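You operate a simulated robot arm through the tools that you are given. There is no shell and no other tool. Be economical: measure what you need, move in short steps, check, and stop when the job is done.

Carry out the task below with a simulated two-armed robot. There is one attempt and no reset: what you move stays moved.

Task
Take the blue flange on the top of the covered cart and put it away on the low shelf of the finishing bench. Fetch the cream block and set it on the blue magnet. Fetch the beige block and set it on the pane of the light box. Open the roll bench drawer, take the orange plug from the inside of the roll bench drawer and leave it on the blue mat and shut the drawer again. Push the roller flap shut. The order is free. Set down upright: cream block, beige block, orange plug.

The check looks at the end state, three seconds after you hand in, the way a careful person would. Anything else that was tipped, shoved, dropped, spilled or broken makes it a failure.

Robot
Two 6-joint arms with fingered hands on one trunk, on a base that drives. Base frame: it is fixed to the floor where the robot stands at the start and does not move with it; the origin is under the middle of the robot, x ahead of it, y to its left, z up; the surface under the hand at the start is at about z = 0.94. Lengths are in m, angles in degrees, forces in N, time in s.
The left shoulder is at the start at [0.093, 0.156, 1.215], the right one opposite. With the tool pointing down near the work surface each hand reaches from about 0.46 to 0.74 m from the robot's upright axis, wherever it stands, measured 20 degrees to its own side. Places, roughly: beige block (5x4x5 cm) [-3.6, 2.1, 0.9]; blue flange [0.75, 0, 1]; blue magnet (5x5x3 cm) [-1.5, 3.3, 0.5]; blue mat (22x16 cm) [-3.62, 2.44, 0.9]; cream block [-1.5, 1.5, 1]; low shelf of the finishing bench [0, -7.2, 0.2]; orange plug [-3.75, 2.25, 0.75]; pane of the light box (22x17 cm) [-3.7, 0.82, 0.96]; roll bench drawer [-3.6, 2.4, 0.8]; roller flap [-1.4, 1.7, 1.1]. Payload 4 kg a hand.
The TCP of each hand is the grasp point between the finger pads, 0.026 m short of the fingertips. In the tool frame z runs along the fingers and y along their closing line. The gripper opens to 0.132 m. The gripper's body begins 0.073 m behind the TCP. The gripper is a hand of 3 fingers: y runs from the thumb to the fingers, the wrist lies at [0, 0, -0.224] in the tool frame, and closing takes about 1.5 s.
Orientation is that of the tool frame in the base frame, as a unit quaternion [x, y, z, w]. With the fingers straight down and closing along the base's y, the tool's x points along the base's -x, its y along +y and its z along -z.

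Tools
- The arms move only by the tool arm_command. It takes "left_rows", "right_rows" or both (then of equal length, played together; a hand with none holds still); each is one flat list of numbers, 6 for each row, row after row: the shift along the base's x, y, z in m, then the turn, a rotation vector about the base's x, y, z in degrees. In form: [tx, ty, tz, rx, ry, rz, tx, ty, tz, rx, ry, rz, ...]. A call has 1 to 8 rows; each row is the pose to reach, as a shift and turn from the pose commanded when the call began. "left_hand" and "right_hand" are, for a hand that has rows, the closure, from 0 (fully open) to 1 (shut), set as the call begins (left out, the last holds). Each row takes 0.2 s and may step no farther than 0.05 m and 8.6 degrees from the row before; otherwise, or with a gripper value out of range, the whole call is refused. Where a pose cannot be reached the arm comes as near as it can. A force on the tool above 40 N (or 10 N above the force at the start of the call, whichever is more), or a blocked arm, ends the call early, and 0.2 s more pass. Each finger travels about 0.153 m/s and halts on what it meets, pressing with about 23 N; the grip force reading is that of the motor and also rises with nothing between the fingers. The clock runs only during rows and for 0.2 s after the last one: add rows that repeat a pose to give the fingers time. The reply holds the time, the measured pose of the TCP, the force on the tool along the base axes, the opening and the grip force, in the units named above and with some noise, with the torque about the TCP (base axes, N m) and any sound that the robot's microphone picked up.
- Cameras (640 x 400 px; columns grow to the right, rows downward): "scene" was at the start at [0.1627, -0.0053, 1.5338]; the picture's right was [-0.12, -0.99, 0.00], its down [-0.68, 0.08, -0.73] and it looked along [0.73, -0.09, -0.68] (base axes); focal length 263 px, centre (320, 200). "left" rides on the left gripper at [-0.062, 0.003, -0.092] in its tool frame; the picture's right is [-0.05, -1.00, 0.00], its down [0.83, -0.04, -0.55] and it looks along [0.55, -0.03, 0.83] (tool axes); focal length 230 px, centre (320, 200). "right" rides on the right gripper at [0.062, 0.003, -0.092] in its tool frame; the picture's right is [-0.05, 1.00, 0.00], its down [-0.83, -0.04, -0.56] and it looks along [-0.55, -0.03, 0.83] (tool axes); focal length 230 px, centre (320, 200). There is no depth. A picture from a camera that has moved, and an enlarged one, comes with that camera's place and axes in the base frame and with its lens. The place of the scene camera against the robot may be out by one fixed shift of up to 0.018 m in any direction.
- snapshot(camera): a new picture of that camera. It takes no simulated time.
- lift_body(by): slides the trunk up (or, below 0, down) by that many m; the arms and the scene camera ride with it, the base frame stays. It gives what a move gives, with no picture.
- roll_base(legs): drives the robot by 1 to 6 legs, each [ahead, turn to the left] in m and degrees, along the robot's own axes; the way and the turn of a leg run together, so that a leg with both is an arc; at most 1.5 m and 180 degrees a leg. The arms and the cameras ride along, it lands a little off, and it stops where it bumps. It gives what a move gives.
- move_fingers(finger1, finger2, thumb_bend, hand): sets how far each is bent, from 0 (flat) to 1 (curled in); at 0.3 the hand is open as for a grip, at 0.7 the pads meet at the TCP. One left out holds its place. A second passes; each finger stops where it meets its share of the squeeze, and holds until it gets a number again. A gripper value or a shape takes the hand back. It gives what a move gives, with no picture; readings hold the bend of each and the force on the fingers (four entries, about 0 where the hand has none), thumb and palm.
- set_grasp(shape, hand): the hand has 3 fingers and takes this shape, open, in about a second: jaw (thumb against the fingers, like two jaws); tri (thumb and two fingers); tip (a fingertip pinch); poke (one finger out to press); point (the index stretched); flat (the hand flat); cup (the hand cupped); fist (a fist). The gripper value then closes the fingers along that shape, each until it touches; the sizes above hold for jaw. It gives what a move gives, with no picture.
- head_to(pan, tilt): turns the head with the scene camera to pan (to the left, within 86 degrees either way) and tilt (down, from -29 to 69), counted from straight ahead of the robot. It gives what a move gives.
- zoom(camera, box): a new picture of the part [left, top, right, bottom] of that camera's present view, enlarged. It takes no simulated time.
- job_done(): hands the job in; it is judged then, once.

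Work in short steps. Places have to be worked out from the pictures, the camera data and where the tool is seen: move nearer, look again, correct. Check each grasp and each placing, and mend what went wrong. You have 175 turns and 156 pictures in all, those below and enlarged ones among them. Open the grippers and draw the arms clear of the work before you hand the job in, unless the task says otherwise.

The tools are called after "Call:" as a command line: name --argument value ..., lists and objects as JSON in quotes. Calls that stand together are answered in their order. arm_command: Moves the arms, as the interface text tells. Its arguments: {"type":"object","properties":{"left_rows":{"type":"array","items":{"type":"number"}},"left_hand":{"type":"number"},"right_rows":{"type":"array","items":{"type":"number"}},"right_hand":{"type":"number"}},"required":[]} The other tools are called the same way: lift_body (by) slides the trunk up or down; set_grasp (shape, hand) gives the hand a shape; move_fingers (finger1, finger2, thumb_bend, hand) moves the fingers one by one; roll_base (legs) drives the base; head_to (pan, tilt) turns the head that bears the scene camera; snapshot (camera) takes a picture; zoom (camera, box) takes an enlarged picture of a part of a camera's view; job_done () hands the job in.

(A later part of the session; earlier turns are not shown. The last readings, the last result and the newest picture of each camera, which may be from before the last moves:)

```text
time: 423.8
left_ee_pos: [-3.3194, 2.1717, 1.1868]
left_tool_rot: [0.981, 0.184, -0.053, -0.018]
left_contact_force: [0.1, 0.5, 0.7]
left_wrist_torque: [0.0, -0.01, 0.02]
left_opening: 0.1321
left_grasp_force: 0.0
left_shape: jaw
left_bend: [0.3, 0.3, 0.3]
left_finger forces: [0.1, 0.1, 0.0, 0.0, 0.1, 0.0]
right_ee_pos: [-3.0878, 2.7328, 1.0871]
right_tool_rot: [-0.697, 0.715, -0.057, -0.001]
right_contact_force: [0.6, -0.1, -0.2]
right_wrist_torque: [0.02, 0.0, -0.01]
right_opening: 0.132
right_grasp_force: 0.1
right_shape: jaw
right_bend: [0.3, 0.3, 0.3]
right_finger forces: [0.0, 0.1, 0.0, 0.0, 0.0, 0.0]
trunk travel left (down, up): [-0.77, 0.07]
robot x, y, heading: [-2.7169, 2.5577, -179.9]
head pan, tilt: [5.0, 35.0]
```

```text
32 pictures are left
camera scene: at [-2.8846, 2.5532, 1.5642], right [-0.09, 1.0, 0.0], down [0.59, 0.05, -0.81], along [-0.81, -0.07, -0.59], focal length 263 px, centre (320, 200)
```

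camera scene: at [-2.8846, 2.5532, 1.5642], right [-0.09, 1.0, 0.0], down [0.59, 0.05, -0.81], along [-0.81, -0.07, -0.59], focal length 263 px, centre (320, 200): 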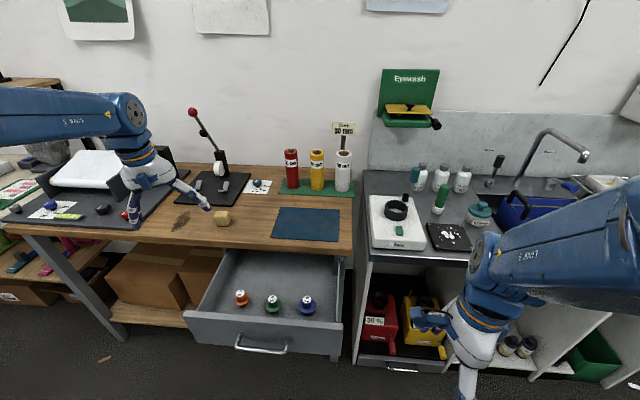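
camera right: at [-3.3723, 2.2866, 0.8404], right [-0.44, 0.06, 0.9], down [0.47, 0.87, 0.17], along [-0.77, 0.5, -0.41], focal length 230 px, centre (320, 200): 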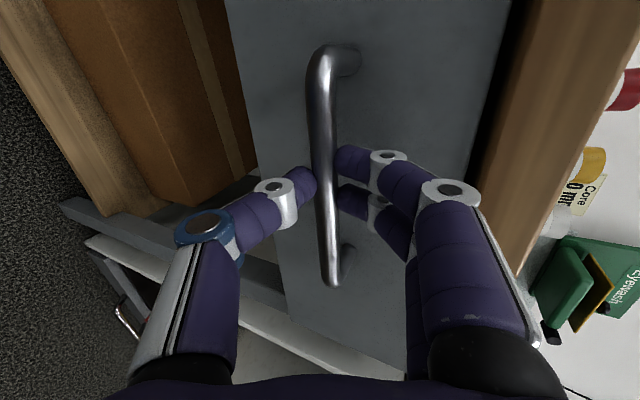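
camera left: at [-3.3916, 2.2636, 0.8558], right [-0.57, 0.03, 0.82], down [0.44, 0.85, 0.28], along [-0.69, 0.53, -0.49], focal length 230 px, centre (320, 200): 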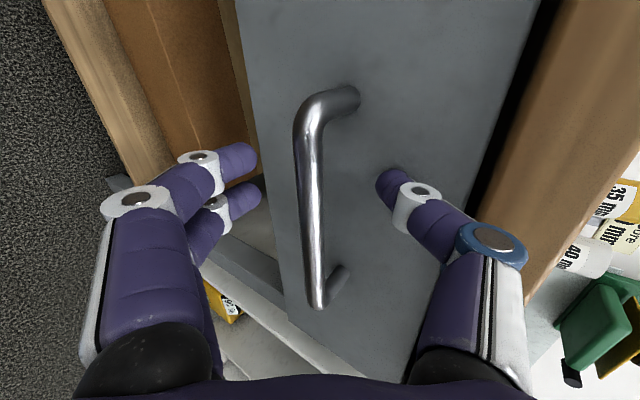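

Drawer contents clearly visible: orange plug near (-3.395, 2.237). I advance 0.1 m and bring the left hand above it.

Call:
roll_base --legs '[[0.1, 0]]'

Call:
arm_command --left_rows '[0.01, 0.02, 0.0, 0, -3, -5, 0.02, 0.04, -0.02, 0, -6.4, -10, 0.024, 0.065, -0.05, 0, -6.4, -15, 0.024, 0.065, -0.09, 0, -6.4, -20, 0.024, 0.065, -0.13, 0, -6.4, -20, 0.024, 0.065, -0.17, 0, -6.4, -20, 0.024, 0.065, -0.2, 0, -6.4, -20, 0.024, 0.065, -0.2, 0, -6.4, -20]'

Call:
snapshot --camera "left"

```text
time: 425.0
left_ee_pos: [-3.3784, 2.1708, 1.2079]
left_tool_rot: [0.98, 0.182, -0.071, -0.024]
left_contact_force: [-1.3, 0.5, -0.5]
left_wrist_torque: [0.03, -0.08, 0.0]
left_opening: 0.1319
left_grasp_force: 0.1
left_shape: jaw
left_bend: [0.3, 0.3, 0.3]
left_finger forces: [0.0, 0.0, 0.0, 0.0, 0.0, 0.0]
right_ee_pos: [-3.1426, 2.7329, 1.0837]
right_tool_rot: [-0.696, 0.715, -0.065, 0.008]
right_contact_force: [0.7, 1.0, 1.5]
right_wrist_torque: [-0.02, -0.01, 0.02]
right_opening: 0.1321
right_grasp_force: 0.0
right_shape: jaw
right_bend: [0.3, 0.3, 0.3]
right_finger forces: [0.1, 0.1, 0.0, 0.0, 0.0, 0.1]
trunk travel left (down, up): [-0.77, 0.07]
robot x, y, heading: [-2.8159, 2.5541, -179.7]
head pan, tilt: [5.0, 35.0]
```

```text
time: 426.8
left_ee_pos: [-3.3616, 2.2375, 1.0045]
left_tool_rot: [1.0, 0.009, -0.009, -0.026]
left_contact_force: [-1.1, -0.5, -0.3]
left_wrist_torque: [0.0, -0.04, -0.01]
left_opening: 0.1323
left_grasp_force: 0.1
left_shape: jaw
left_bend: [0.3, 0.3, 0.3]
left_finger forces: [0.0, 0.0, 0.0, 0.0, 0.1, 0.0]
left hand out of reach, approached as far as the arm can: row 3, 4
right_ee_pos: [-3.1376, 2.7344, 1.0649]
right_tool_rot: [-0.693, 0.714, -0.092, 0.035]
right_contact_force: [0.7, -0.1, 0.5]
right_wrist_torque: [0.04, -0.02, -0.01]
right_opening: 0.1325
right_grasp_force: 0.0
right_shape: jaw
right_bend: [0.3, 0.3, 0.3]
right_finger forces: [0.1, 0.1, 0.0, 0.0, 0.0, 0.1]
trunk travel left (down, up): [-0.77, 0.07]
robot x, y, heading: [-2.8154, 2.5589, -179.9]
head pan, tilt: [5.0, 35.0]
```

```text
31 pictures are left
camera left: at [-3.4219, 2.2288, 1.0968], right [-0.07, 1.0, 0.05], down [0.84, 0.03, 0.54], along [0.54, 0.08, -0.84], focal length 230 px, centre (320, 200)
```

left: 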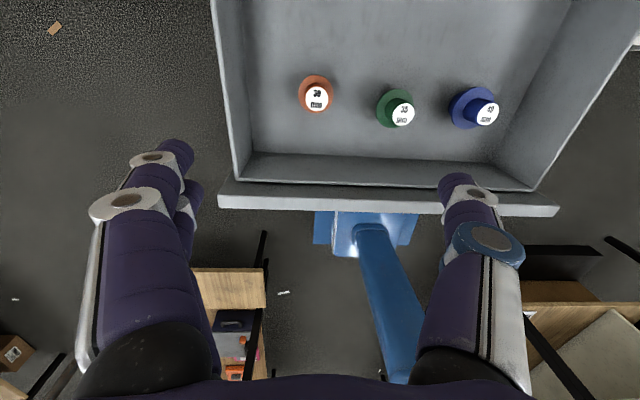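

Plug measured: axis (-3.374, 2.245), cap top z≈0.79. I align and descend with the hand partly closed.

Call:
arm_command --left_rows '[-0.006, 0.004, -0.03, -1.5, 0, 0, -0.012, 0.007, -0.07, -3, 0, 0, -0.012, 0.007, -0.11, -3, 0, 0, -0.012, 0.007, -0.15, -3, 0, 0, -0.012, 0.007, -0.18, -3, 0, 0, -0.012, 0.007, -0.205, -3, 0, 0, -0.012, 0.007, -0.205, -3, 0, 0]' --left_hand 0.35

Call:
snapshot --camera "left"

```text
time: 428.4
left_ee_pos: [-3.3478, 2.2347, 0.8078]
left_tool_rot: [1.0, 0.01, -0.014, 0.008]
left_contact_force: [-0.2, 0.5, -1.4]
left_wrist_torque: [-0.02, -0.02, 0.0]
left_opening: 0.0862
left_grasp_force: 0.0
left_shape: jaw
left_bend: [0.7, 0.7, 0.67]
left_finger forces: [0.1, 0.0, 0.0, 0.0, 0.1, 0.1]
left hand out of reach, approached as far as the arm can: row 3, 4, 5, 6, 7
right_ee_pos: [-3.1352, 2.7351, 1.0648]
right_tool_rot: [-0.693, 0.714, -0.092, 0.035]
right_contact_force: [-0.1, 0.1, 0.9]
right_wrist_torque: [0.04, 0.01, -0.01]
right_opening: 0.1321
right_grasp_force: 0.2
right_shape: jaw
right_bend: [0.3, 0.3, 0.3]
right_finger forces: [0.0, 0.0, 0.0, 0.0, 0.0, 0.0]
trunk travel left (down, up): [-0.77, 0.07]
robot x, y, heading: [-2.8204, 2.5552, -179.7]
head pan, tilt: [5.0, 35.0]
```

```text
30 pictures are left
camera left: at [-3.407, 2.2315, 0.9015], right [-0.07, 1.0, -0.01], down [0.84, 0.07, 0.53], along [0.53, 0.03, -0.85], focal length 230 px, centre (320, 200)
```

left: 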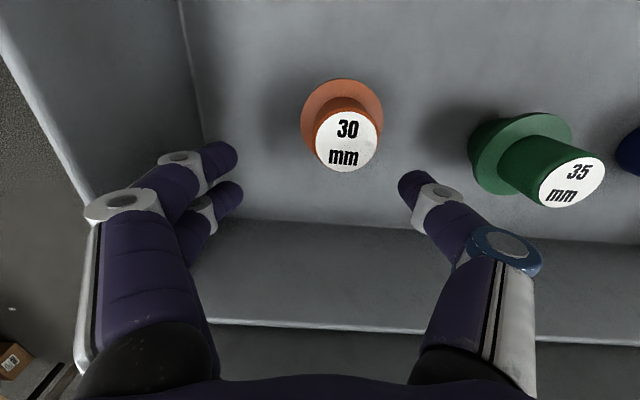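

The arm is near a limit this low; I raise the hand, lower the trunk by 0.15, and come in again.

Call:
arm_command --left_rows '[0, 0, 0.04, 0, 0, 0, -0.01, 0.005, 0.08, 0, 0, 0, -0.02, 0.012, 0.12, 0, 0, 0, -0.024, 0.012, 0.15, 0, 0, 0, -0.024, 0.012, 0.15, 0, 0, 0]'

Call:
lift_body --by -0.15

```text
time: 429.6
left_ee_pos: [-3.3667, 2.2464, 0.9567]
left_tool_rot: [1.0, 0.01, -0.011, 0.002]
left_contact_force: [0.3, -0.3, 0.1]
left_wrist_torque: [0.01, 0.01, -0.02]
left_opening: 0.086
left_grasp_force: 0.1
left_shape: jaw
left_bend: [0.7, 0.7, 0.67]
left_finger forces: [0.1, 0.0, 0.0, 0.0, 0.0, 0.0]
right_ee_pos: [-3.1359, 2.7348, 1.0648]
right_tool_rot: [-0.692, 0.715, -0.093, 0.034]
right_contact_force: [-1.0, -0.7, 0.3]
right_wrist_torque: [-0.03, 0.02, -0.01]
right_opening: 0.1323
right_grasp_force: 0.1
right_shape: jaw
right_bend: [0.3, 0.3, 0.3]
right_finger forces: [0.0, 0.0, 0.0, 0.0, 0.0, 0.1]
trunk travel left (down, up): [-0.77, 0.07]
robot x, y, heading: [-2.8199, 2.5577, -179.9]
head pan, tilt: [5.0, 35.0]
```

```text
time: 431.3
left_ee_pos: [-3.3668, 2.2465, 0.8047]
left_tool_rot: [1.0, 0.01, -0.012, 0.002]
left_contact_force: [-0.2, -0.3, 0.2]
left_wrist_torque: [-0.03, -0.03, 0.01]
left_opening: 0.0862
left_grasp_force: 0.0
left_shape: jaw
left_bend: [0.7, 0.7, 0.67]
left_finger forces: [0.0, 0.0, 0.0, 0.0, 0.1, 0.0]
right_ee_pos: [-3.1366, 2.7344, 0.9166]
right_tool_rot: [-0.694, 0.713, -0.091, 0.032]
right_contact_force: [-0.7, -0.7, -0.3]
right_wrist_torque: [0.0, -0.01, 0.01]
right_opening: 0.1322
right_grasp_force: 0.0
right_shape: jaw
right_bend: [0.3, 0.3, 0.3]
right_finger forces: [0.0, 0.0, 0.0, 0.0, 0.0, 0.0]
trunk travel left (down, up): [-0.62, 0.22]
robot x, y, heading: [-2.8188, 2.5551, -179.8]
head pan, tilt: [5.0, 35.0]
```

Now directly over the plug at z=0.805. I descend 3 cm and close.

Call:
arm_command --left_rows '[-0.003, 0, -0.01, 0, 0, 0, -0.005, 0, -0.02, 0, 0, 0, -0.005, 0, -0.028, 0, 0, 0, -0.005, 0, -0.028, 0, 0, 0]'

Call:
arm_command --left_rows '[0, 0, 0, 0, 0, 0, 0, 0, 0, 0, 0, 0, 0, 0, 0, 0, 0, 0, 0, 0, 0, 0, 0, 0, 0, 0, 0, 0, 0, 0, 0, 0, 0, 0, 0, 0]' --left_hand 1

Call:
snapshot --camera "left"

```text
time: 432.3
left_ee_pos: [-3.3691, 2.245, 0.778]
left_tool_rot: [1.0, 0.01, -0.012, 0.004]
left_contact_force: [0.4, -0.2, 0.3]
left_wrist_torque: [0.02, 0.03, -0.02]
left_opening: 0.086
left_grasp_force: 0.0
left_shape: jaw
left_bend: [0.7, 0.7, 0.67]
left_finger forces: [0.0, 0.0, 0.0, 0.1, 0.1, 0.1]
left hand out of reach, approached as far as the arm can: row 2, 3, 4
right_ee_pos: [-3.1368, 2.7342, 0.9163]
right_tool_rot: [-0.693, 0.714, -0.09, 0.033]
right_contact_force: [-0.4, -0.4, 0.2]
right_wrist_torque: [-0.01, -0.01, -0.01]
right_opening: 0.1318
right_grasp_force: 0.1
right_shape: jaw
right_bend: [0.3, 0.3, 0.3]
right_finger forces: [0.1, 0.0, 0.0, 0.1, 0.0, 0.0]
trunk travel left (down, up): [-0.62, 0.22]
robot x, y, heading: [-2.8178, 2.5551, -179.9]
head pan, tilt: [5.0, 35.0]
```

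```text
time: 433.7
left_ee_pos: [-3.3685, 2.244, 0.7785]
left_tool_rot: [1.0, 0.009, -0.013, 0.004]
left_contact_force: [0.2, 0.1, -0.4]
left_wrist_torque: [0.0, 0.01, -0.01]
left_opening: 0.0201
left_grasp_force: 23.0
left_shape: jaw
left_bend: [0.74, 0.72, 0.72]
left_finger forces: [12.1, 8.4, 0.0, 0.0, 18.6, 0.0]
right_ee_pos: [-3.1364, 2.734, 0.9164]
right_tool_rot: [-0.694, 0.714, -0.089, 0.032]
right_contact_force: [-0.2, 0.4, 0.0]
right_wrist_torque: [-0.01, 0.0, -0.01]
right_opening: 0.132
right_grasp_force: 0.0
right_shape: jaw
right_bend: [0.3, 0.3, 0.3]
right_finger forces: [0.1, 0.1, 0.0, 0.0, 0.0, 0.0]
trunk travel left (down, up): [-0.62, 0.22]
robot x, y, heading: [-2.8153, 2.5534, -179.6]
head pan, tilt: [5.0, 35.0]
```

```text
29 pictures are left
camera left: at [-3.4278, 2.2407, 0.872], right [-0.07, 1.0, -0.01], down [0.84, 0.06, 0.53], along [0.53, 0.03, -0.85], focal length 230 px, centre (320, 200)
```

left: 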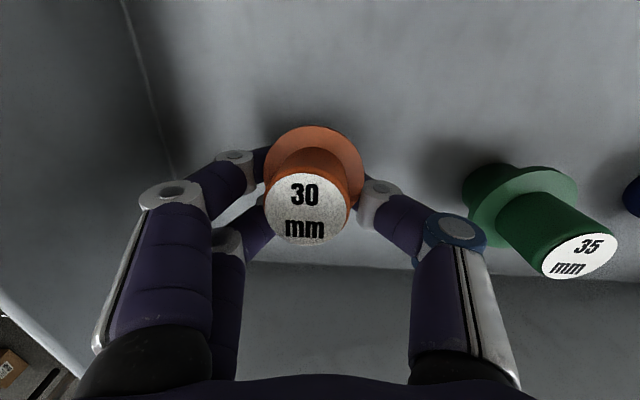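

Plug gripped. I lift it out of the drawer (arm, then trunk), then advance toward the mat.

Call:
arm_command --left_rows '[0, 0, 0.03, 0, 0, 0, 0, 0, 0.07, 0, 0, 0, 0, 0, 0.11, 0, 0, 0, 0, 0, 0.14, 0, 0, 0, 0, 0, 0.15, 0, 0, 0]'

Call:
lift_body --by 0.15

Call:
roll_base --legs '[[0.13, 0]]'

Call:
snapshot --camera "scene"

```text
time: 434.9
left_ee_pos: [-3.3668, 2.2411, 0.927]
left_tool_rot: [1.0, 0.01, -0.012, 0.004]
left_contact_force: [0.3, -0.2, 0.2]
left_wrist_torque: [0.0, 0.02, 0.02]
left_opening: 0.0196
left_grasp_force: 23.0
left_shape: jaw
left_bend: [0.74, 0.72, 0.72]
left_finger forces: [12.3, 8.6, 0.0, 0.0, 18.5, 0.1]
left hand out of reach, approached as far as the arm can: row 4, 5
right_ee_pos: [-3.1352, 2.7342, 0.9155]
right_tool_rot: [-0.693, 0.714, -0.09, 0.032]
right_contact_force: [-0.1, 0.4, -0.7]
right_wrist_torque: [-0.03, 0.02, -0.01]
right_opening: 0.1319
right_grasp_force: 0.2
right_shape: jaw
right_bend: [0.3, 0.3, 0.3]
right_finger forces: [0.0, 0.0, 0.0, 0.0, 0.0, 0.0]
trunk travel left (down, up): [-0.62, 0.22]
robot x, y, heading: [-2.8159, 2.555, -179.6]
head pan, tilt: [5.0, 35.0]
```

```text
time: 436.7
left_ee_pos: [-3.3666, 2.2435, 1.0769]
left_tool_rot: [1.0, 0.01, -0.012, 0.003]
left_contact_force: [0.0, 0.3, -0.7]
left_wrist_torque: [0.0, -0.02, -0.02]
left_opening: 0.0199
left_grasp_force: 22.8
left_shape: jaw
left_bend: [0.74, 0.72, 0.72]
left_finger forces: [12.3, 8.6, 0.0, 0.0, 18.5, 0.1]
right_ee_pos: [-3.1351, 2.7344, 1.0655]
right_tool_rot: [-0.693, 0.714, -0.093, 0.034]
right_contact_force: [-0.2, -0.1, -0.2]
right_wrist_torque: [0.01, -0.01, 0.01]
right_opening: 0.1319
right_grasp_force: 0.0
right_shape: jaw
right_bend: [0.3, 0.3, 0.3]
right_finger forces: [0.0, 0.1, 0.0, 0.0, 0.0, 0.0]
trunk travel left (down, up): [-0.77, 0.07]
robot x, y, heading: [-2.8192, 2.5555, -179.9]
head pan, tilt: [5.0, 35.0]
```

```text
time: 438.0
left_ee_pos: [-3.4878, 2.2408, 1.0836]
left_tool_rot: [1.0, 0.011, -0.017, 0.005]
left_contact_force: [-0.6, 0.2, 0.2]
left_wrist_torque: [0.0, -0.01, 0.01]
left_opening: 0.0196
left_grasp_force: 22.9
left_shape: jaw
left_bend: [0.74, 0.72, 0.72]
left_finger forces: [12.5, 8.4, 0.0, 0.0, 18.5, 0.0]
right_ee_pos: [-3.2613, 2.7324, 1.0734]
right_tool_rot: [-0.696, 0.714, -0.079, 0.022]
right_contact_force: [-0.7, -0.1, 1.0]
right_wrist_torque: [-0.01, -0.03, 0.0]
right_opening: 0.1317
right_grasp_force: 0.1
right_shape: jaw
right_bend: [0.3, 0.3, 0.3]
right_finger forces: [0.0, 0.0, 0.1, 0.0, 0.1, 0.1]
trunk travel left (down, up): [-0.77, 0.07]
robot x, y, heading: [-2.9494, 2.5544, -179.6]
head pan, tilt: [5.0, 35.0]
```

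```text
28 pictures are left
camera scene: at [-3.0912, 2.5513, 1.5668], right [-0.09, 1.0, 0.0], down [0.57, 0.05, -0.82], along [-0.81, -0.08, -0.57], focal length 263 px, centre (320, 200)
```

scene: 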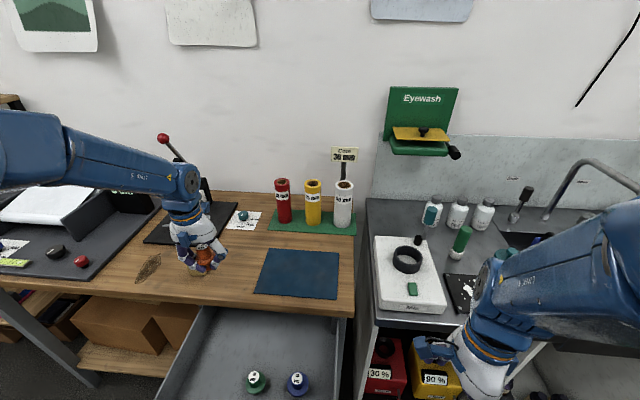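

The plug is held; mat centre at about (-3.63, 2.43). I carry the plug over the mat.

Call:
arm_command --left_rows '[-0.02, 0.035, -0.01, 0, 0, 0, -0.045, 0.07, -0.03, 0, 0, 0, -0.07, 0.105, -0.05, 0, 0, 0, -0.095, 0.14, -0.065, 0, 0, 0, -0.12, 0.17, -0.08, 0, 0, 0, -0.137, 0.184, -0.09, 0, 0, 0, -0.137, 0.184, -0.09, 0, 0, 0]'

Call:
snapshot --camera "left"

```text
time: 439.6
left_ee_pos: [-3.4966, 2.2508, 1.0092]
left_tool_rot: [1.0, 0.01, -0.018, 0.004]
left_contact_force: [0.0, 0.2, -0.9]
left_wrist_torque: [0.03, 0.01, -0.01]
left_opening: 0.0194
left_grasp_force: 22.7
left_shape: jaw
left_bend: [0.74, 0.72, 0.72]
left_finger forces: [12.7, 8.5, 0.1, 0.0, 18.2, 0.1]
left hand out of reach, approached as far as the arm can: row 1, 2, 3, 4, 5, 6, 7
right_ee_pos: [-3.2509, 2.7349, 1.0572]
right_tool_rot: [-0.692, 0.713, -0.104, 0.048]
right_contact_force: [0.1, -0.1, -0.4]
right_wrist_torque: [0.0, -0.03, 0.0]
right_opening: 0.132
right_grasp_force: 0.1
right_shape: jaw
right_bend: [0.3, 0.3, 0.3]
right_finger forces: [0.0, 0.1, 0.1, 0.1, 0.0, 0.1]
trunk travel left (down, up): [-0.77, 0.07]
robot x, y, heading: [-2.9518, 2.5552, -180.1]
head pan, tilt: [5.0, 35.0]
```

```text
27 pictures are left
camera left: at [-3.555, 2.2481, 1.1036], right [-0.07, 1.0, -0.01], down [0.85, 0.06, 0.52], along [0.52, 0.03, -0.85], focal length 230 px, centre (320, 200)
```

left: 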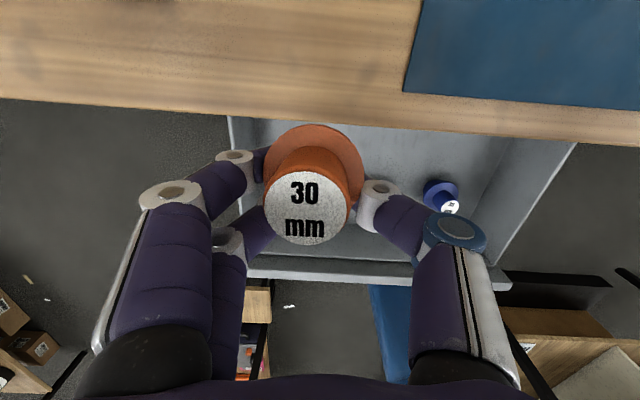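

The left arm cannot follow in that posture. I turn the base right by 12° so the mat lies on the left arm's own side.

Call:
roll_base --legs '[[0, -13]]'

Call:
arm_command --left_rows '[-0.015, 0.015, 0, 0, 0, 0, -0.03, 0.03, 0, 0, 0, 0, -0.05, 0.045, 0, 0, 0, 0, -0.07, 0.06, 0, 0, 0, 0, -0.085, 0.07, 0, 0, 0, 0, -0.085, 0.07, 0, 0, 0, 0]'

```text
time: 440.8
left_ee_pos: [-3.5508, 2.3814, 1.0086]
left_tool_rot: [0.994, -0.103, -0.019, 0.001]
left_contact_force: [-0.2, 0.1, -0.1]
left_wrist_torque: [0.01, 0.02, 0.01]
left_opening: 0.0196
left_grasp_force: 23.1
left_shape: jaw
left_bend: [0.74, 0.72, 0.72]
left_finger forces: [12.7, 8.1, 0.0, 0.0, 18.3, 0.0]
right_ee_pos: [-3.2127, 2.8001, 1.0631]
right_tool_rot: [-0.609, 0.787, -0.098, 0.023]
right_contact_force: [0.3, -0.1, -0.3]
right_wrist_torque: [-0.02, -0.02, 0.02]
right_opening: 0.132
right_grasp_force: 0.0
right_shape: jaw
right_bend: [0.3, 0.3, 0.3]
right_finger forces: [0.1, 0.1, 0.1, 0.0, 0.0, 0.1]
trunk travel left (down, up): [-0.77, 0.07]
robot x, y, heading: [-2.9491, 2.5541, 167.2]
head pan, tilt: [5.0, 35.0]
```

```text
time: 442.2
left_ee_pos: [-3.5629, 2.3773, 1.0164]
left_tool_rot: [0.994, -0.104, -0.027, 0.001]
left_contact_force: [0.3, 0.8, -0.6]
left_wrist_torque: [0.01, 0.06, -0.01]
left_opening: 0.0192
left_grasp_force: 22.8
left_shape: jaw
left_bend: [0.73, 0.72, 0.72]
left_finger forces: [12.9, 8.0, 0.0, 0.0, 17.9, 0.1]
left hand out of reach, approached as far as the arm can: row 1, 2, 3, 4, 5, 6
right_ee_pos: [-3.1852, 2.7976, 1.0541]
right_tool_rot: [-0.607, 0.786, -0.116, 0.039]
right_contact_force: [-0.1, 0.4, -1.4]
right_wrist_torque: [0.0, 0.02, -0.01]
right_opening: 0.1323
right_grasp_force: 0.0
right_shape: jaw
right_bend: [0.3, 0.3, 0.3]
right_finger forces: [0.1, 0.0, 0.0, 0.0, 0.0, 0.0]
trunk travel left (down, up): [-0.77, 0.07]
robot x, y, heading: [-2.9527, 2.5585, 167.1]
head pan, tilt: [5.0, 35.0]
```

Since the arm refuses, I move the plug over the mat with the base: turn 4° and advance 6 cm.

Call:
roll_base --legs '[[0, -4], [0.06, 0]]'

Call:
snapshot --camera "left"

```text
time: 443.7
left_ee_pos: [-3.6203, 2.4343, 1.0229]
left_tool_rot: [0.99, -0.137, -0.034, -0.001]
left_contact_force: [0.1, 0.9, -0.1]
left_wrist_torque: [-0.06, -0.01, -0.03]
left_opening: 0.0195
left_grasp_force: 22.9
left_shape: jaw
left_bend: [0.73, 0.73, 0.72]
left_finger forces: [12.9, 7.7, 0.1, 0.0, 18.0, 0.0]
right_ee_pos: [-3.214, 2.8256, 1.0579]
right_tool_rot: [-0.579, 0.807, -0.112, 0.028]
right_contact_force: [2.9, -1.7, -0.4]
right_wrist_torque: [0.08, 0.25, -0.02]
right_opening: 0.132
right_grasp_force: 0.0
right_shape: jaw
right_bend: [0.3, 0.3, 0.3]
right_finger forces: [0.0, 0.1, 0.0, 0.0, 0.1, 0.1]
trunk travel left (down, up): [-0.77, 0.07]
robot x, y, heading: [-3.0062, 2.5736, 163.4]
head pan, tilt: [5.0, 35.0]
```

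```text
26 pictures are left
camera left: at [-3.675, 2.4475, 1.1184], right [0.22, 0.97, 0.0], down [0.85, -0.19, 0.5], along [0.48, -0.11, -0.87], focal length 230 px, centre (320, 200)
```

left: 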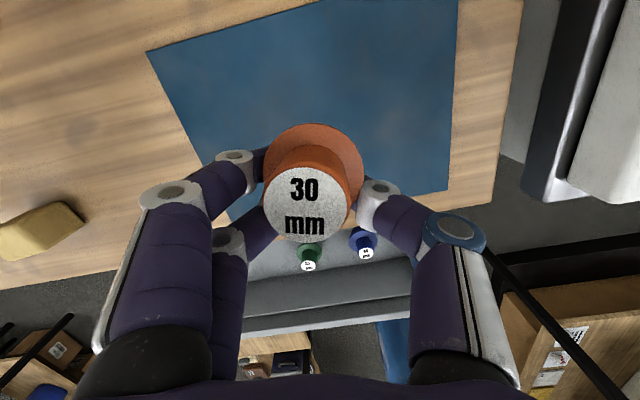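

The plug is above the mat (about 3 cm from its centre). I lower it with the trunk.

Call:
lift_body --by -0.06

Call:
snapshot --camera "left"

```text
time: 444.7
left_ee_pos: [-3.62, 2.4352, 0.9614]
left_tool_rot: [0.99, -0.138, -0.034, -0.003]
left_contact_force: [0.1, -0.2, 0.5]
left_wrist_torque: [0.02, -0.02, 0.02]
left_opening: 0.0191
left_grasp_force: 23.2
left_shape: jaw
left_bend: [0.73, 0.73, 0.72]
left_finger forces: [13.0, 7.5, 0.0, 0.1, 17.8, 0.0]
right_ee_pos: [-3.2273, 2.8295, 0.9917]
right_tool_rot: [-0.586, 0.801, -0.117, 0.032]
right_contact_force: [-0.1, -0.1, 0.2]
right_wrist_torque: [0.0, -0.02, 0.01]
right_opening: 0.1322
right_grasp_force: 0.1
right_shape: jaw
right_bend: [0.3, 0.3, 0.3]
right_finger forces: [0.0, 0.1, 0.0, 0.0, 0.0, 0.0]
trunk travel left (down, up): [-0.71, 0.13]
robot x, y, heading: [-3.0082, 2.5729, 163.2]
head pan, tilt: [5.0, 35.0]
```

```text
25 pictures are left
camera left: at [-3.6738, 2.4482, 1.0587], right [0.22, 0.97, 0.0], down [0.85, -0.19, 0.5], along [0.48, -0.11, -0.87], focal length 230 px, centre (320, 200)
```

left: 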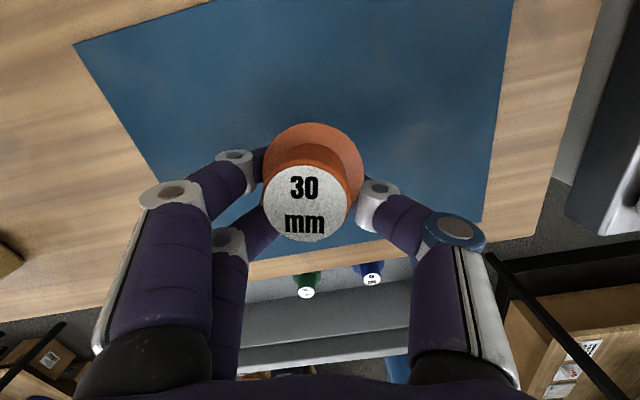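

Still free. Lower a further 1.2 cm and read the contact.

Call:
lift_body --by -0.012

```text
time: 445.3
left_ee_pos: [-3.6193, 2.4353, 0.9521]
left_tool_rot: [0.99, -0.138, -0.036, -0.004]
left_contact_force: [-0.6, -0.1, -0.3]
left_wrist_torque: [-0.01, -0.03, -0.02]
left_opening: 0.019
left_grasp_force: 23.3
left_shape: jaw
left_bend: [0.73, 0.73, 0.72]
left_finger forces: [13.0, 7.6, 0.0, 0.0, 17.8, 0.1]
right_ee_pos: [-3.2259, 2.8289, 0.979]
right_tool_rot: [-0.585, 0.802, -0.116, 0.032]
right_contact_force: [-0.2, 0.0, -0.3]
right_wrist_torque: [0.04, 0.0, 0.01]
right_opening: 0.1318
right_grasp_force: 0.1
right_shape: jaw
right_bend: [0.3, 0.3, 0.3]
right_finger forces: [0.0, 0.0, 0.1, 0.1, 0.1, 0.1]
trunk travel left (down, up): [-0.698, 0.142]
robot x, y, heading: [-3.0086, 2.5731, 163.4]
head pan, tilt: [5.0, 35.0]
```

Call:
lift_body --by -0.01

```text
time: 445.9
left_ee_pos: [-3.6185, 2.436, 0.9419]
left_tool_rot: [0.99, -0.138, -0.036, -0.004]
left_contact_force: [0.5, 0.2, -0.2]
left_wrist_torque: [0.0, 0.03, 0.0]
left_opening: 0.0191
left_grasp_force: 23.4
left_shape: jaw
left_bend: [0.73, 0.73, 0.72]
left_finger forces: [13.0, 7.6, 0.1, 0.0, 17.9, 0.0]
right_ee_pos: [-3.2262, 2.8289, 0.9711]
right_tool_rot: [-0.585, 0.802, -0.116, 0.032]
right_contact_force: [-0.7, -0.4, 0.2]
right_wrist_torque: [0.01, -0.03, 0.01]
right_opening: 0.132
right_grasp_force: 0.0
right_shape: jaw
right_bend: [0.3, 0.3, 0.3]
right_finger forces: [0.0, 0.0, 0.1, 0.0, 0.0, 0.1]
trunk travel left (down, up): [-0.688, 0.152]
robot x, y, heading: [-3.0093, 2.5723, 163.3]
head pan, tilt: [5.0, 35.0]
```

Still no contact (TCP 0.942); I continue in small steps.

Call:
lift_body --by -0.008

Call:
zoom --camera "scene" --box '[200, 180, 400, 330]'

```text
time: 446.4
left_ee_pos: [-3.6162, 2.4353, 0.9347]
left_tool_rot: [0.99, -0.138, -0.036, -0.002]
left_contact_force: [1.9, 1.0, 6.7]
left_wrist_torque: [-0.02, 0.08, -0.02]
left_opening: 0.019
left_grasp_force: 22.6
left_shape: jaw
left_bend: [0.74, 0.73, 0.73]
left_finger forces: [13.4, 7.7, 0.1, 0.1, 19.1, 0.0]
right_ee_pos: [-3.2251, 2.8286, 0.9629]
right_tool_rot: [-0.586, 0.802, -0.116, 0.032]
right_contact_force: [-0.3, 0.6, -0.5]
right_wrist_torque: [0.0, 0.0, -0.02]
right_opening: 0.1323
right_grasp_force: 0.0
right_shape: jaw
right_bend: [0.3, 0.3, 0.3]
right_finger forces: [0.1, 0.1, 0.0, 0.0, 0.0, 0.0]
trunk travel left (down, up): [-0.68, 0.16]
robot x, y, heading: [-3.0022, 2.5745, 163.6]
head pan, tilt: [5.0, 35.0]
```

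```text
2.67 times, centred on (300, 255) of scene
camera zoom: at [-3.1679, 2.6161, 1.4743], right [0.2, 0.98, 0.0], down [0.58, -0.12, -0.81], along [-0.79, 0.16, -0.59], focal length 702 px, centre (373, 53)
```

zoom: 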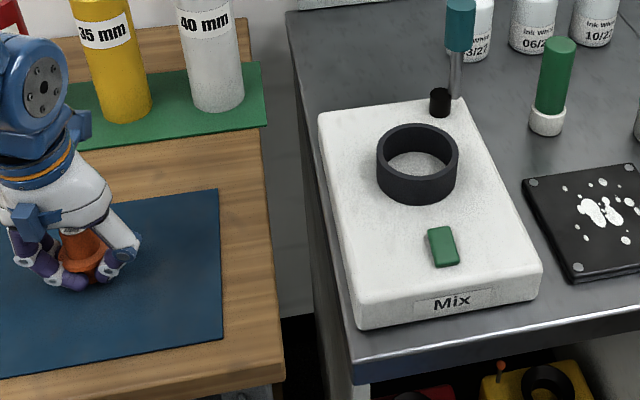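

The plug touches the mat (6.7 N). I open the hand and raise the trunk straight up.

Call:
arm_command --left_rows '[0, 0, 0, 0, 0, 0, 0, 0, 0, 0, 0, 0, 0, 0, 0, 0, 0, 0, 0, 0, 0, 0, 0, 0]' --left_hand 0.2

Call:
lift_body --by 0.15

Call:
snapshot --camera "left"

```text
time: 447.4
left_ee_pos: [-3.6183, 2.4354, 0.9344]
left_tool_rot: [0.99, -0.139, -0.035, -0.004]
left_contact_force: [-0.7, -0.9, 1.1]
left_wrist_torque: [0.0, -0.01, -0.01]
left_opening: 0.1051
left_grasp_force: 0.0
left_shape: jaw
left_bend: [0.59, 0.59, 0.56]
left_finger forces: [0.0, 0.0, 0.1, 0.0, 0.0, 0.0]
right_ee_pos: [-3.225, 2.8272, 0.9618]
right_tool_rot: [-0.585, 0.802, -0.116, 0.032]
right_contact_force: [-0.9, 0.4, -0.4]
right_wrist_torque: [0.02, -0.01, -0.02]
right_opening: 0.132
right_grasp_force: 0.0
right_shape: jaw
right_bend: [0.3, 0.3, 0.3]
right_finger forces: [0.0, 0.0, 0.0, 0.0, 0.1, 0.0]
trunk travel left (down, up): [-0.68, 0.16]
robot x, y, heading: [-3.0126, 2.5726, 163.6]
head pan, tilt: [5.0, 35.0]
```

```text
time: 449.2
left_ee_pos: [-3.6184, 2.4365, 1.084]
left_tool_rot: [0.99, -0.139, -0.036, -0.003]
left_contact_force: [0.0, 0.4, -0.5]
left_wrist_torque: [-0.02, 0.01, 0.04]
left_opening: 0.1053
left_grasp_force: 0.0
left_shape: jaw
left_bend: [0.59, 0.59, 0.56]
left_finger forces: [0.1, 0.1, 0.0, 0.1, 0.0, 0.0]
right_ee_pos: [-3.2284, 2.8301, 1.1116]
right_tool_rot: [-0.587, 0.801, -0.115, 0.031]
right_contact_force: [0.4, -0.1, -0.4]
right_wrist_torque: [-0.02, -0.02, 0.0]
right_opening: 0.1318
right_grasp_force: 0.1
right_shape: jaw
right_bend: [0.3, 0.3, 0.3]
right_finger forces: [0.1, 0.0, 0.0, 0.1, 0.0, 0.0]
trunk travel left (down, up): [-0.83, 0.01]
robot x, y, heading: [-3.0112, 2.5693, 163.4]
head pan, tilt: [5.0, 35.0]
```

```text
23 pictures are left
camera left: at [-3.6716, 2.4481, 1.1802], right [0.22, 0.97, 0.0], down [0.85, -0.2, 0.49], along [0.48, -0.11, -0.87], focal length 230 px, centre (320, 200)
```

left: 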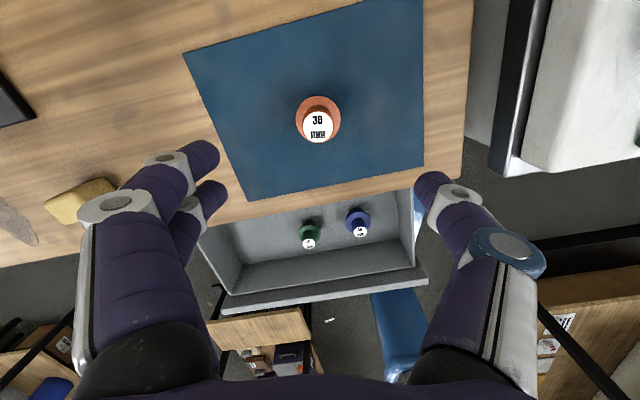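

Plug stands upright on the mat. Now to shut the drawer: I turn to face west, back off, close the left fist and tilt it, and come down to handle height.

Call:
roll_base --legs '[[0, 16.6], [-0.42, 0]]'

Call:
arm_command --left_rows '[0, 0.02, 0, 0, 7, 0, 0, 0.04, 0, 0, 14, 0, 0, 0.06, 0, 0, 20, 0, 0, 0.075, 0, 0, 20, 0, 0, 0.075, 0, 0, 20, 0, 0, 0.075, 0, 0, 20, 0]' --left_hand 1

Call:
lift_body --by -0.25

Call:
snapshot --camera "scene"

```text
time: 452.7
left_ee_pos: [-3.1492, 2.2697, 1.0828]
left_tool_rot: [0.999, 0.0, -0.036, 0.002]
left_contact_force: [0.2, 0.0, 0.4]
left_wrist_torque: [-0.02, -0.04, 0.01]
left_opening: 0.1056
left_grasp_force: 0.2
left_shape: jaw
left_bend: [0.59, 0.59, 0.56]
left_finger forces: [0.1, 0.0, 0.1, 0.1, 0.0, 0.0]
right_ee_pos: [-2.8816, 2.759, 1.1122]
right_tool_rot: [-0.688, 0.715, -0.114, 0.05]
right_contact_force: [0.7, 0.4, -0.2]
right_wrist_torque: [-0.03, -0.04, 0.01]
right_opening: 0.1321
right_grasp_force: 0.0
right_shape: jaw
right_bend: [0.3, 0.3, 0.3]
right_finger forces: [0.1, 0.1, 0.1, 0.1, 0.0, 0.0]
trunk travel left (down, up): [-0.83, 0.01]
robot x, y, heading: [-2.6015, 2.5681, 179.4]
head pan, tilt: [5.0, 35.0]
```

```text
time: 454.1
left_ee_pos: [-3.1282, 2.3488, 1.0961]
left_tool_rot: [0.976, 0.002, -0.218, 0.003]
left_contact_force: [-0.2, 0.4, 0.7]
left_wrist_torque: [-0.03, 0.02, 0.0]
left_opening: 0.0
left_grasp_force: 23.3
left_shape: jaw
left_bend: [0.64, 0.64, 0.66]
left_finger forces: [0.1, 0.1, 0.0, 0.0, 0.0, 0.0]
right_ee_pos: [-2.8829, 2.7578, 1.1122]
right_tool_rot: [-0.695, 0.709, -0.11, 0.044]
right_contact_force: [-0.4, -0.2, 0.4]
right_wrist_torque: [-0.03, 0.02, 0.01]
right_opening: 0.1322
right_grasp_force: 0.1
right_shape: jaw
right_bend: [0.3, 0.3, 0.3]
right_finger forces: [0.1, 0.1, 0.0, 0.0, 0.1, 0.1]
trunk travel left (down, up): [-0.83, 0.01]
robot x, y, heading: [-2.5991, 2.5703, 179.5]
head pan, tilt: [5.0, 35.0]
```

```text
time: 456.7
left_ee_pos: [-3.1273, 2.3464, 0.8467]
left_tool_rot: [0.976, 0.001, -0.219, 0.002]
left_contact_force: [0.1, -0.1, 0.0]
left_wrist_torque: [0.01, -0.03, 0.01]
left_opening: 0.0001
left_grasp_force: 22.5
left_shape: jaw
left_bend: [0.64, 0.64, 0.66]
left_finger forces: [0.0, 0.1, 0.1, 0.1, 0.0, 0.0]
right_ee_pos: [-2.878, 2.7586, 0.8632]
right_tool_rot: [-0.694, 0.71, -0.11, 0.047]
right_contact_force: [0.5, 0.5, -0.6]
right_wrist_torque: [0.0, -0.01, 0.02]
right_opening: 0.1323
right_grasp_force: 0.1
right_shape: jaw
right_bend: [0.3, 0.3, 0.3]
right_finger forces: [0.1, 0.0, 0.0, 0.0, 0.0, 0.0]
trunk travel left (down, up): [-0.58, 0.26]
robot x, y, heading: [-2.5932, 2.5644, 179.6]
head pan, tilt: [5.0, 35.0]
```

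```text
22 pictures are left
camera scene: at [-2.7626, 2.5666, 1.3742], right [-0.08, 1.0, 0.0], down [0.59, 0.05, -0.81], along [-0.81, -0.07, -0.59], focal length 263 px, centre (320, 200)
```

scene: 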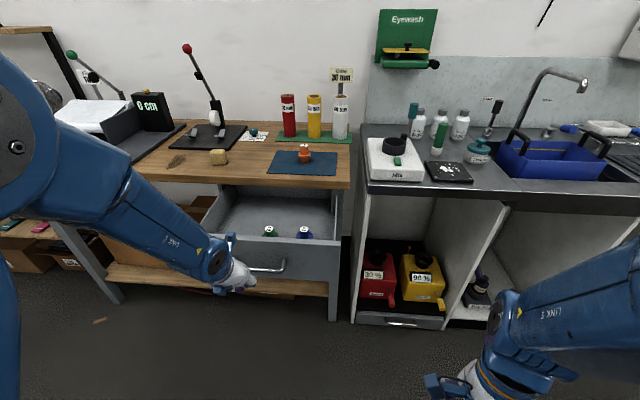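

Fist is lined up with the handle. Lower 4.5 cm and drive forward to push the drawer shut.

Call:
lift_body --by -0.045

Call:
roll_base --legs '[[0.3, 0]]'

Call:
snapshot --camera "scene"

```text
time: 457.6
left_ee_pos: [-3.1279, 2.3462, 0.8005]
left_tool_rot: [0.976, 0.001, -0.219, 0.001]
left_contact_force: [0.1, 0.7, -1.1]
left_wrist_torque: [-0.01, -0.01, 0.0]
left_opening: 0.0
left_grasp_force: 23.4
left_shape: jaw
left_bend: [0.64, 0.64, 0.66]
left_finger forces: [0.0, 0.1, 0.0, 0.1, 0.0, 0.0]
right_ee_pos: [-2.8761, 2.7584, 0.8185]
right_tool_rot: [-0.694, 0.71, -0.111, 0.046]
right_contact_force: [0.3, 0.1, -0.1]
right_wrist_torque: [0.01, -0.01, 0.0]
right_opening: 0.1316
right_grasp_force: 0.1
right_shape: jaw
right_bend: [0.3, 0.3, 0.3]
right_finger forces: [0.1, 0.0, 0.1, 0.1, 0.0, 0.1]
trunk travel left (down, up): [-0.535, 0.305]
robot x, y, heading: [-2.5977, 2.5665, 179.6]
head pan, tilt: [5.0, 35.0]
```

```text
time: 459.6
left_ee_pos: [-3.435, 2.3492, 0.8003]
left_tool_rot: [0.976, 0.0, -0.219, 0.001]
left_contact_force: [-0.2, -0.2, -0.5]
left_wrist_torque: [0.01, 0.02, 0.02]
left_opening: 0.0
left_grasp_force: 23.0
left_shape: jaw
left_bend: [0.65, 0.64, 0.66]
left_finger forces: [0.1, 0.0, 0.0, 0.1, 0.0, 0.1]
right_ee_pos: [-3.1824, 2.761, 0.8181]
right_tool_rot: [-0.693, 0.711, -0.111, 0.048]
right_contact_force: [-0.3, 0.4, -0.2]
right_wrist_torque: [0.0, 0.0, 0.02]
right_opening: 0.1322
right_grasp_force: 0.0
right_shape: jaw
right_bend: [0.3, 0.3, 0.3]
right_finger forces: [0.1, 0.1, 0.0, 0.1, 0.0, 0.0]
trunk travel left (down, up): [-0.535, 0.305]
robot x, y, heading: [-2.9067, 2.5722, 179.9]
head pan, tilt: [5.0, 35.0]
```

```text
21 pictures are left
camera scene: at [-3.0687, 2.5691, 1.3291], right [-0.08, 1.0, 0.0], down [0.59, 0.04, -0.81], along [-0.81, -0.06, -0.59], focal length 263 px, centre (320, 200)
```

scene: 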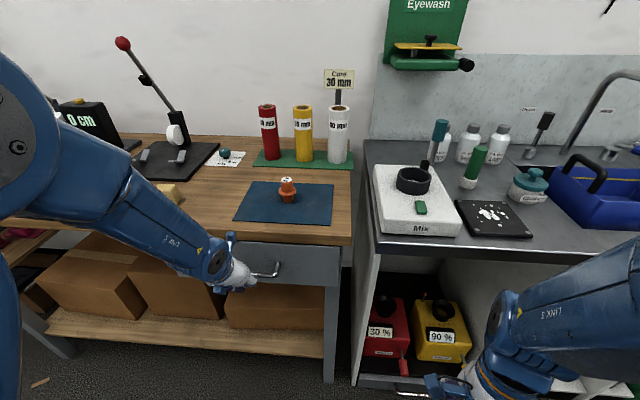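

Almost shut. Push a further 3.5 cm.

Call:
roll_base --legs '[[0.035, 0]]'

Call:
zoom --camera "scene" --box '[180, 160, 380, 310]'

```text
time: 460.7
left_ee_pos: [-3.4231, 2.3527, 0.8251]
left_tool_rot: [0.971, 0.002, -0.239, 0.004]
left_contact_force: [0.0, -0.8, 0.4]
left_wrist_torque: [0.01, 0.02, 0.0]
left_opening: 0.0001
left_grasp_force: 23.1
left_shape: jaw
left_bend: [0.69, 0.65, 0.67]
left_finger forces: [0.1, 0.0, 0.0, 0.1, 0.0, 0.1]
right_ee_pos: [-3.222, 2.7595, 0.8172]
right_tool_rot: [0.71, -0.696, 0.102, -0.035]
right_contact_force: [-0.5, 0.0, -1.1]
right_wrist_torque: [-0.01, 0.0, 0.01]
right_opening: 0.1319
right_grasp_force: 0.1
right_shape: jaw
right_bend: [0.3, 0.3, 0.3]
right_finger forces: [0.0, 0.0, 0.0, 0.0, 0.0, 0.0]
trunk travel left (down, up): [-0.535, 0.305]
robot x, y, heading: [-2.94, 2.5727, 179.5]
head pan, tilt: [5.0, 35.0]
stopped in leg 1: the force on the tool passed its limit at 44 N (the readings are from after the stop); the commanded pose is now the measured one
```

```text
2.67 times, centred on (280, 235) of scene
camera zoom: at [-3.1015, 2.5694, 1.3291], right [-0.08, 1.0, 0.0], down [0.59, 0.04, -0.81], along [-0.81, -0.06, -0.59], focal length 702 px, centre (427, 107)
```

zoom: 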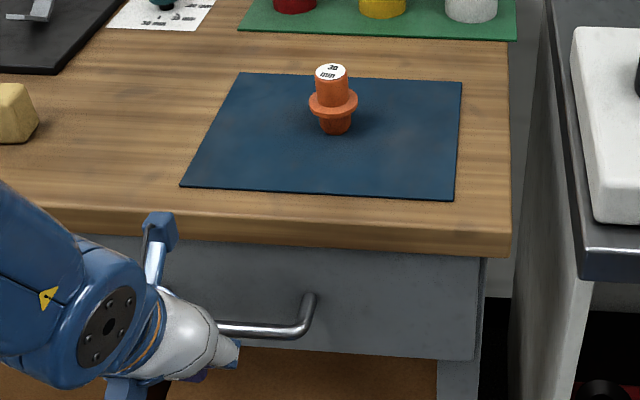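

The drawer is shut (44 N against the stop) and the plug stands upright on the mat. Next the beige block: back off, raise, straighten and open the left hand.

Call:
roll_base --legs '[[-0.22, 0]]'

Call:
lift_body --by 0.27

Call:
arm_command --left_rows '[-0.01, 0, 0, 0, -7, 0, -0.02, -0.01, 0, 0, -14, 0, -0.03, -0.02, 0, 0, -21, 0, -0.04, -0.03, 0, 0, -27, 0, -0.05, -0.04, 0, 0, -27, 0, -0.05, -0.04, 0, 0, -27, 0]' --left_hand 0

Call:
roll_base --legs '[[0, 26], [0.33, 0], [0, -20]]'

Call:
snapshot --camera "scene"

```text
time: 462.4
left_ee_pos: [-3.2005, 2.3515, 0.8249]
left_tool_rot: [0.971, 0.002, -0.238, 0.003]
left_contact_force: [0.4, -0.3, 0.3]
left_wrist_torque: [0.01, 0.06, -0.03]
left_opening: 0.0002
left_grasp_force: 22.8
left_shape: jaw
left_bend: [0.69, 0.65, 0.67]
left_finger forces: [0.1, 0.0, 0.1, 0.1, 0.0, 0.1]
right_ee_pos: [-2.9982, 2.7568, 0.8159]
right_tool_rot: [0.709, -0.697, 0.101, -0.036]
right_contact_force: [-0.8, 0.9, 1.0]
right_wrist_torque: [0.03, -0.02, 0.0]
right_opening: 0.132
right_grasp_force: 0.0
right_shape: jaw
right_bend: [0.3, 0.3, 0.3]
right_finger forces: [0.0, 0.0, 0.1, 0.1, 0.0, 0.0]
trunk travel left (down, up): [-0.535, 0.305]
robot x, y, heading: [-2.7141, 2.5703, 179.2]
head pan, tilt: [5.0, 35.0]
```

```text
time: 465.1
left_ee_pos: [-3.1854, 2.3511, 1.1033]
left_tool_rot: [0.969, 0.001, -0.247, 0.002]
left_contact_force: [0.3, 0.0, -0.3]
left_wrist_torque: [-0.02, -0.05, 0.01]
left_opening: 0.0
left_grasp_force: 23.1
left_shape: jaw
left_bend: [0.69, 0.65, 0.67]
left_finger forces: [0.0, 0.0, 0.1, 0.0, 0.0, 0.0]
right_ee_pos: [-3.0053, 2.7566, 1.086]
right_tool_rot: [0.716, -0.691, 0.097, -0.029]
right_contact_force: [0.0, 0.8, -0.1]
right_wrist_torque: [0.0, 0.0, -0.04]
right_opening: 0.1321
right_grasp_force: 0.1
right_shape: jaw
right_bend: [0.3, 0.3, 0.3]
right_finger forces: [0.0, 0.0, 0.1, 0.1, 0.0, 0.0]
trunk travel left (down, up): [-0.805, 0.035]
robot x, y, heading: [-2.7162, 2.5704, 179.6]
head pan, tilt: [5.0, 35.0]
```

```text
time: 466.5
left_ee_pos: [-3.2257, 2.292, 1.1012]
left_tool_rot: [1.0, -0.001, -0.014, 0.003]
left_contact_force: [0.3, -0.1, 1.1]
left_wrist_torque: [0.0, -0.03, 0.03]
left_opening: 0.1321
left_grasp_force: 0.1
left_shape: jaw
left_bend: [0.3, 0.3, 0.3]
left_finger forces: [0.0, 0.0, 0.1, 0.0, 0.0, 0.0]
left hand out of reach, approached as far as the arm can: row 1, 2, 3, 4, 5, 6
right_ee_pos: [-3.0057, 2.7568, 1.0853]
right_tool_rot: [0.716, -0.69, 0.097, -0.029]
right_contact_force: [0.0, 0.2, 0.3]
right_wrist_torque: [-0.01, -0.02, 0.0]
right_opening: 0.1319
right_grasp_force: 0.1
right_shape: jaw
right_bend: [0.3, 0.3, 0.3]
right_finger forces: [0.0, 0.0, 0.1, 0.0, 0.1, 0.1]
trunk travel left (down, up): [-0.805, 0.035]
robot x, y, heading: [-2.7121, 2.57, 179.5]
head pan, tilt: [5.0, 35.0]
```

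```text
time: 469.1
left_ee_pos: [-3.0701, 2.0798, 1.1238]
left_tool_rot: [0.974, 0.221, -0.045, 0.017]
left_contact_force: [-0.5, 0.2, 0.3]
left_wrist_torque: [0.04, -0.06, -0.01]
left_opening: 0.1318
left_grasp_force: 0.1
left_shape: jaw
left_bend: [0.3, 0.3, 0.3]
left_finger forces: [0.1, 0.0, 0.0, 0.0, 0.0, 0.1]
right_ee_pos: [-3.1116, 2.5843, 1.0945]
right_tool_rot: [0.855, -0.51, 0.083, -0.044]
right_contact_force: [0.8, -0.3, 0.4]
right_wrist_torque: [-0.04, 0.05, -0.01]
right_opening: 0.1321
right_grasp_force: 0.1
right_shape: jaw
right_bend: [0.3, 0.3, 0.3]
right_finger forces: [0.1, 0.0, 0.0, 0.1, 0.0, 0.1]
trunk travel left (down, up): [-0.805, 0.035]
robot x, y, heading: [-2.786, 2.5393, -153.1]
head pan, tilt: [5.0, 35.0]
stopped in leg 2: the robot was blocked; the commanded pose is now the measured one
```

```text
19 pictures are left
camera scene: at [-2.9017, 2.4712, 1.6026], right [-0.53, 0.85, 0.0], down [0.48, 0.3, -0.82], along [-0.7, -0.43, -0.57], focal length 263 px, centre (320, 200)
```

scene: 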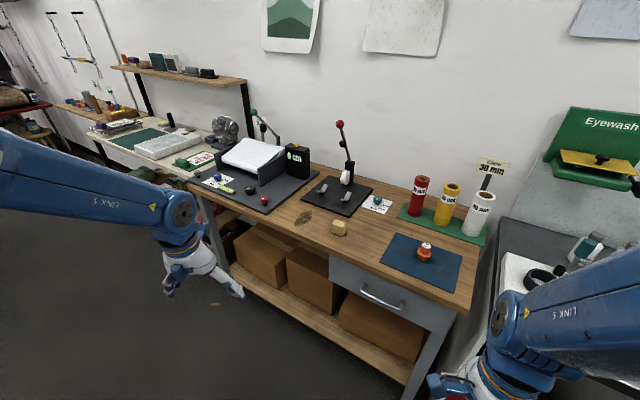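

A spurious stop (arm near its minimum reach). I extend the left hand a bit and continue the drive.

Call:
arm_command --left_rows '[-0.04, -0.02, 0, 0, 0, 0, -0.08, -0.04, 0, 0, 0, 0, -0.12, -0.06, 0, 0, 0, 0, -0.15, -0.075, -0.01, 0, 0, 0, -0.15, -0.075, -0.01, 0, 0, 0]'

Call:
roll_base --legs '[[0.25, 0], [0, -19]]'

Call:
snapshot --camera "left"

```text
time: 470.3
left_ee_pos: [-3.1657, 1.9841, 1.1018]
left_tool_rot: [0.975, 0.221, -0.034, 0.017]
left_contact_force: [0.0, -0.2, 0.2]
left_wrist_torque: [0.02, -0.05, 0.0]
left_opening: 0.1321
left_grasp_force: 0.1
left_shape: jaw
left_bend: [0.3, 0.3, 0.3]
left_finger forces: [0.0, 0.1, 0.1, 0.0, 0.1, 0.0]
left hand out of reach, approached as far as the arm can: row 1, 2, 3, 4, 5
right_ee_pos: [-3.14, 2.5711, 1.0853]
right_tool_rot: [0.855, -0.508, 0.089, -0.052]
right_contact_force: [-0.7, -0.6, -0.6]
right_wrist_torque: [0.01, -0.02, -0.01]
right_opening: 0.1319
right_grasp_force: 0.0
right_shape: jaw
right_bend: [0.3, 0.3, 0.3]
right_finger forces: [0.0, 0.0, 0.0, 0.1, 0.0, 0.0]
trunk travel left (down, up): [-0.805, 0.035]
robot x, y, heading: [-2.7887, 2.5349, -153.4]
head pan, tilt: [5.0, 35.0]
```

```text
time: 473.2
left_ee_pos: [-3.5425, 2.0184, 1.104]
left_tool_rot: [0.997, 0.061, -0.04, 0.011]
left_contact_force: [-0.5, -0.3, -0.4]
left_wrist_torque: [0.01, 0.02, 0.0]
left_opening: 0.132
left_grasp_force: 0.0
left_shape: jaw
left_bend: [0.3, 0.3, 0.3]
left_finger forces: [0.0, 0.1, 0.0, 0.0, 0.0, 0.1]
right_ee_pos: [-3.3264, 2.5693, 1.0898]
right_tool_rot: [0.76, -0.641, 0.102, -0.045]
right_contact_force: [0.0, -0.1, -0.3]
right_wrist_torque: [0.02, 0.01, 0.01]
right_opening: 0.1318
right_grasp_force: 0.0
right_shape: jaw
right_bend: [0.3, 0.3, 0.3]
right_finger forces: [0.0, 0.0, 0.0, 0.0, 0.1, 0.0]
trunk travel left (down, up): [-0.805, 0.035]
robot x, y, heading: [-3.0104, 2.4195, -171.6]
head pan, tilt: [5.0, 35.0]
```

```text
18 pictures are left
camera left: at [-3.5952, 2.0101, 1.2015], right [-0.17, 0.98, -0.01], down [0.86, 0.16, 0.48], along [0.48, 0.07, -0.87], focal length 230 px, centre (320, 200)
```

left: 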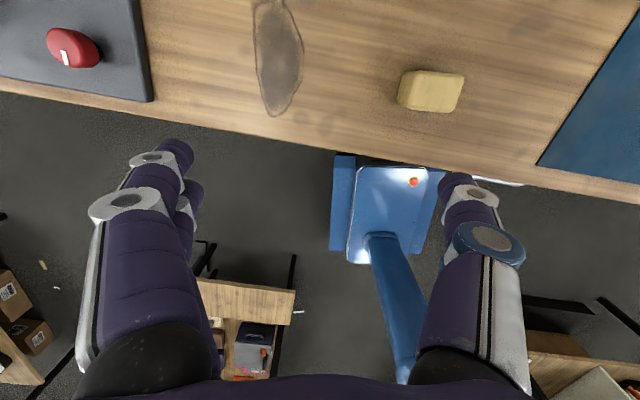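

Beige block at (-3.597, 2.119). I try to move the left hand over it.

Call:
arm_command --left_rows '[-0.01, 0.025, -0.01, 0, -1, 0, -0.02, 0.05, -0.03, 0, -2, 0, -0.035, 0.075, -0.05, 0, -3, 0, -0.055, 0.1, -0.07, 0, -4, 0, -0.055, 0.1, -0.08, 0, -4, 0]'

```text
time: 474.4
left_ee_pos: [-3.519, 2.0435, 1.0452]
left_tool_rot: [0.998, 0.059, -0.015, 0.014]
left_contact_force: [1.1, 0.7, 0.4]
left_wrist_torque: [-0.01, -0.02, 0.03]
left_opening: 0.1319
left_grasp_force: 0.0
left_shape: jaw
left_bend: [0.3, 0.3, 0.3]
left_finger forces: [0.0, 0.2, 0.0, 0.0, 0.0, 0.0]
left hand out of reach, approached as far as the arm can: row 1, 2, 3, 4, 5
right_ee_pos: [-3.3309, 2.5679, 1.087]
right_tool_rot: [0.764, -0.637, 0.097, -0.039]
right_contact_force: [-0.1, -0.4, 0.5]
right_wrist_torque: [-0.04, 0.02, -0.03]
right_opening: 0.132
right_grasp_force: 0.1
right_shape: jaw
right_bend: [0.3, 0.3, 0.3]
right_finger forces: [0.0, 0.0, 0.1, 0.0, 0.1, 0.0]
trunk travel left (down, up): [-0.805, 0.035]
robot x, y, heading: [-3.0143, 2.4191, -171.6]
head pan, tilt: [5.0, 35.0]
```

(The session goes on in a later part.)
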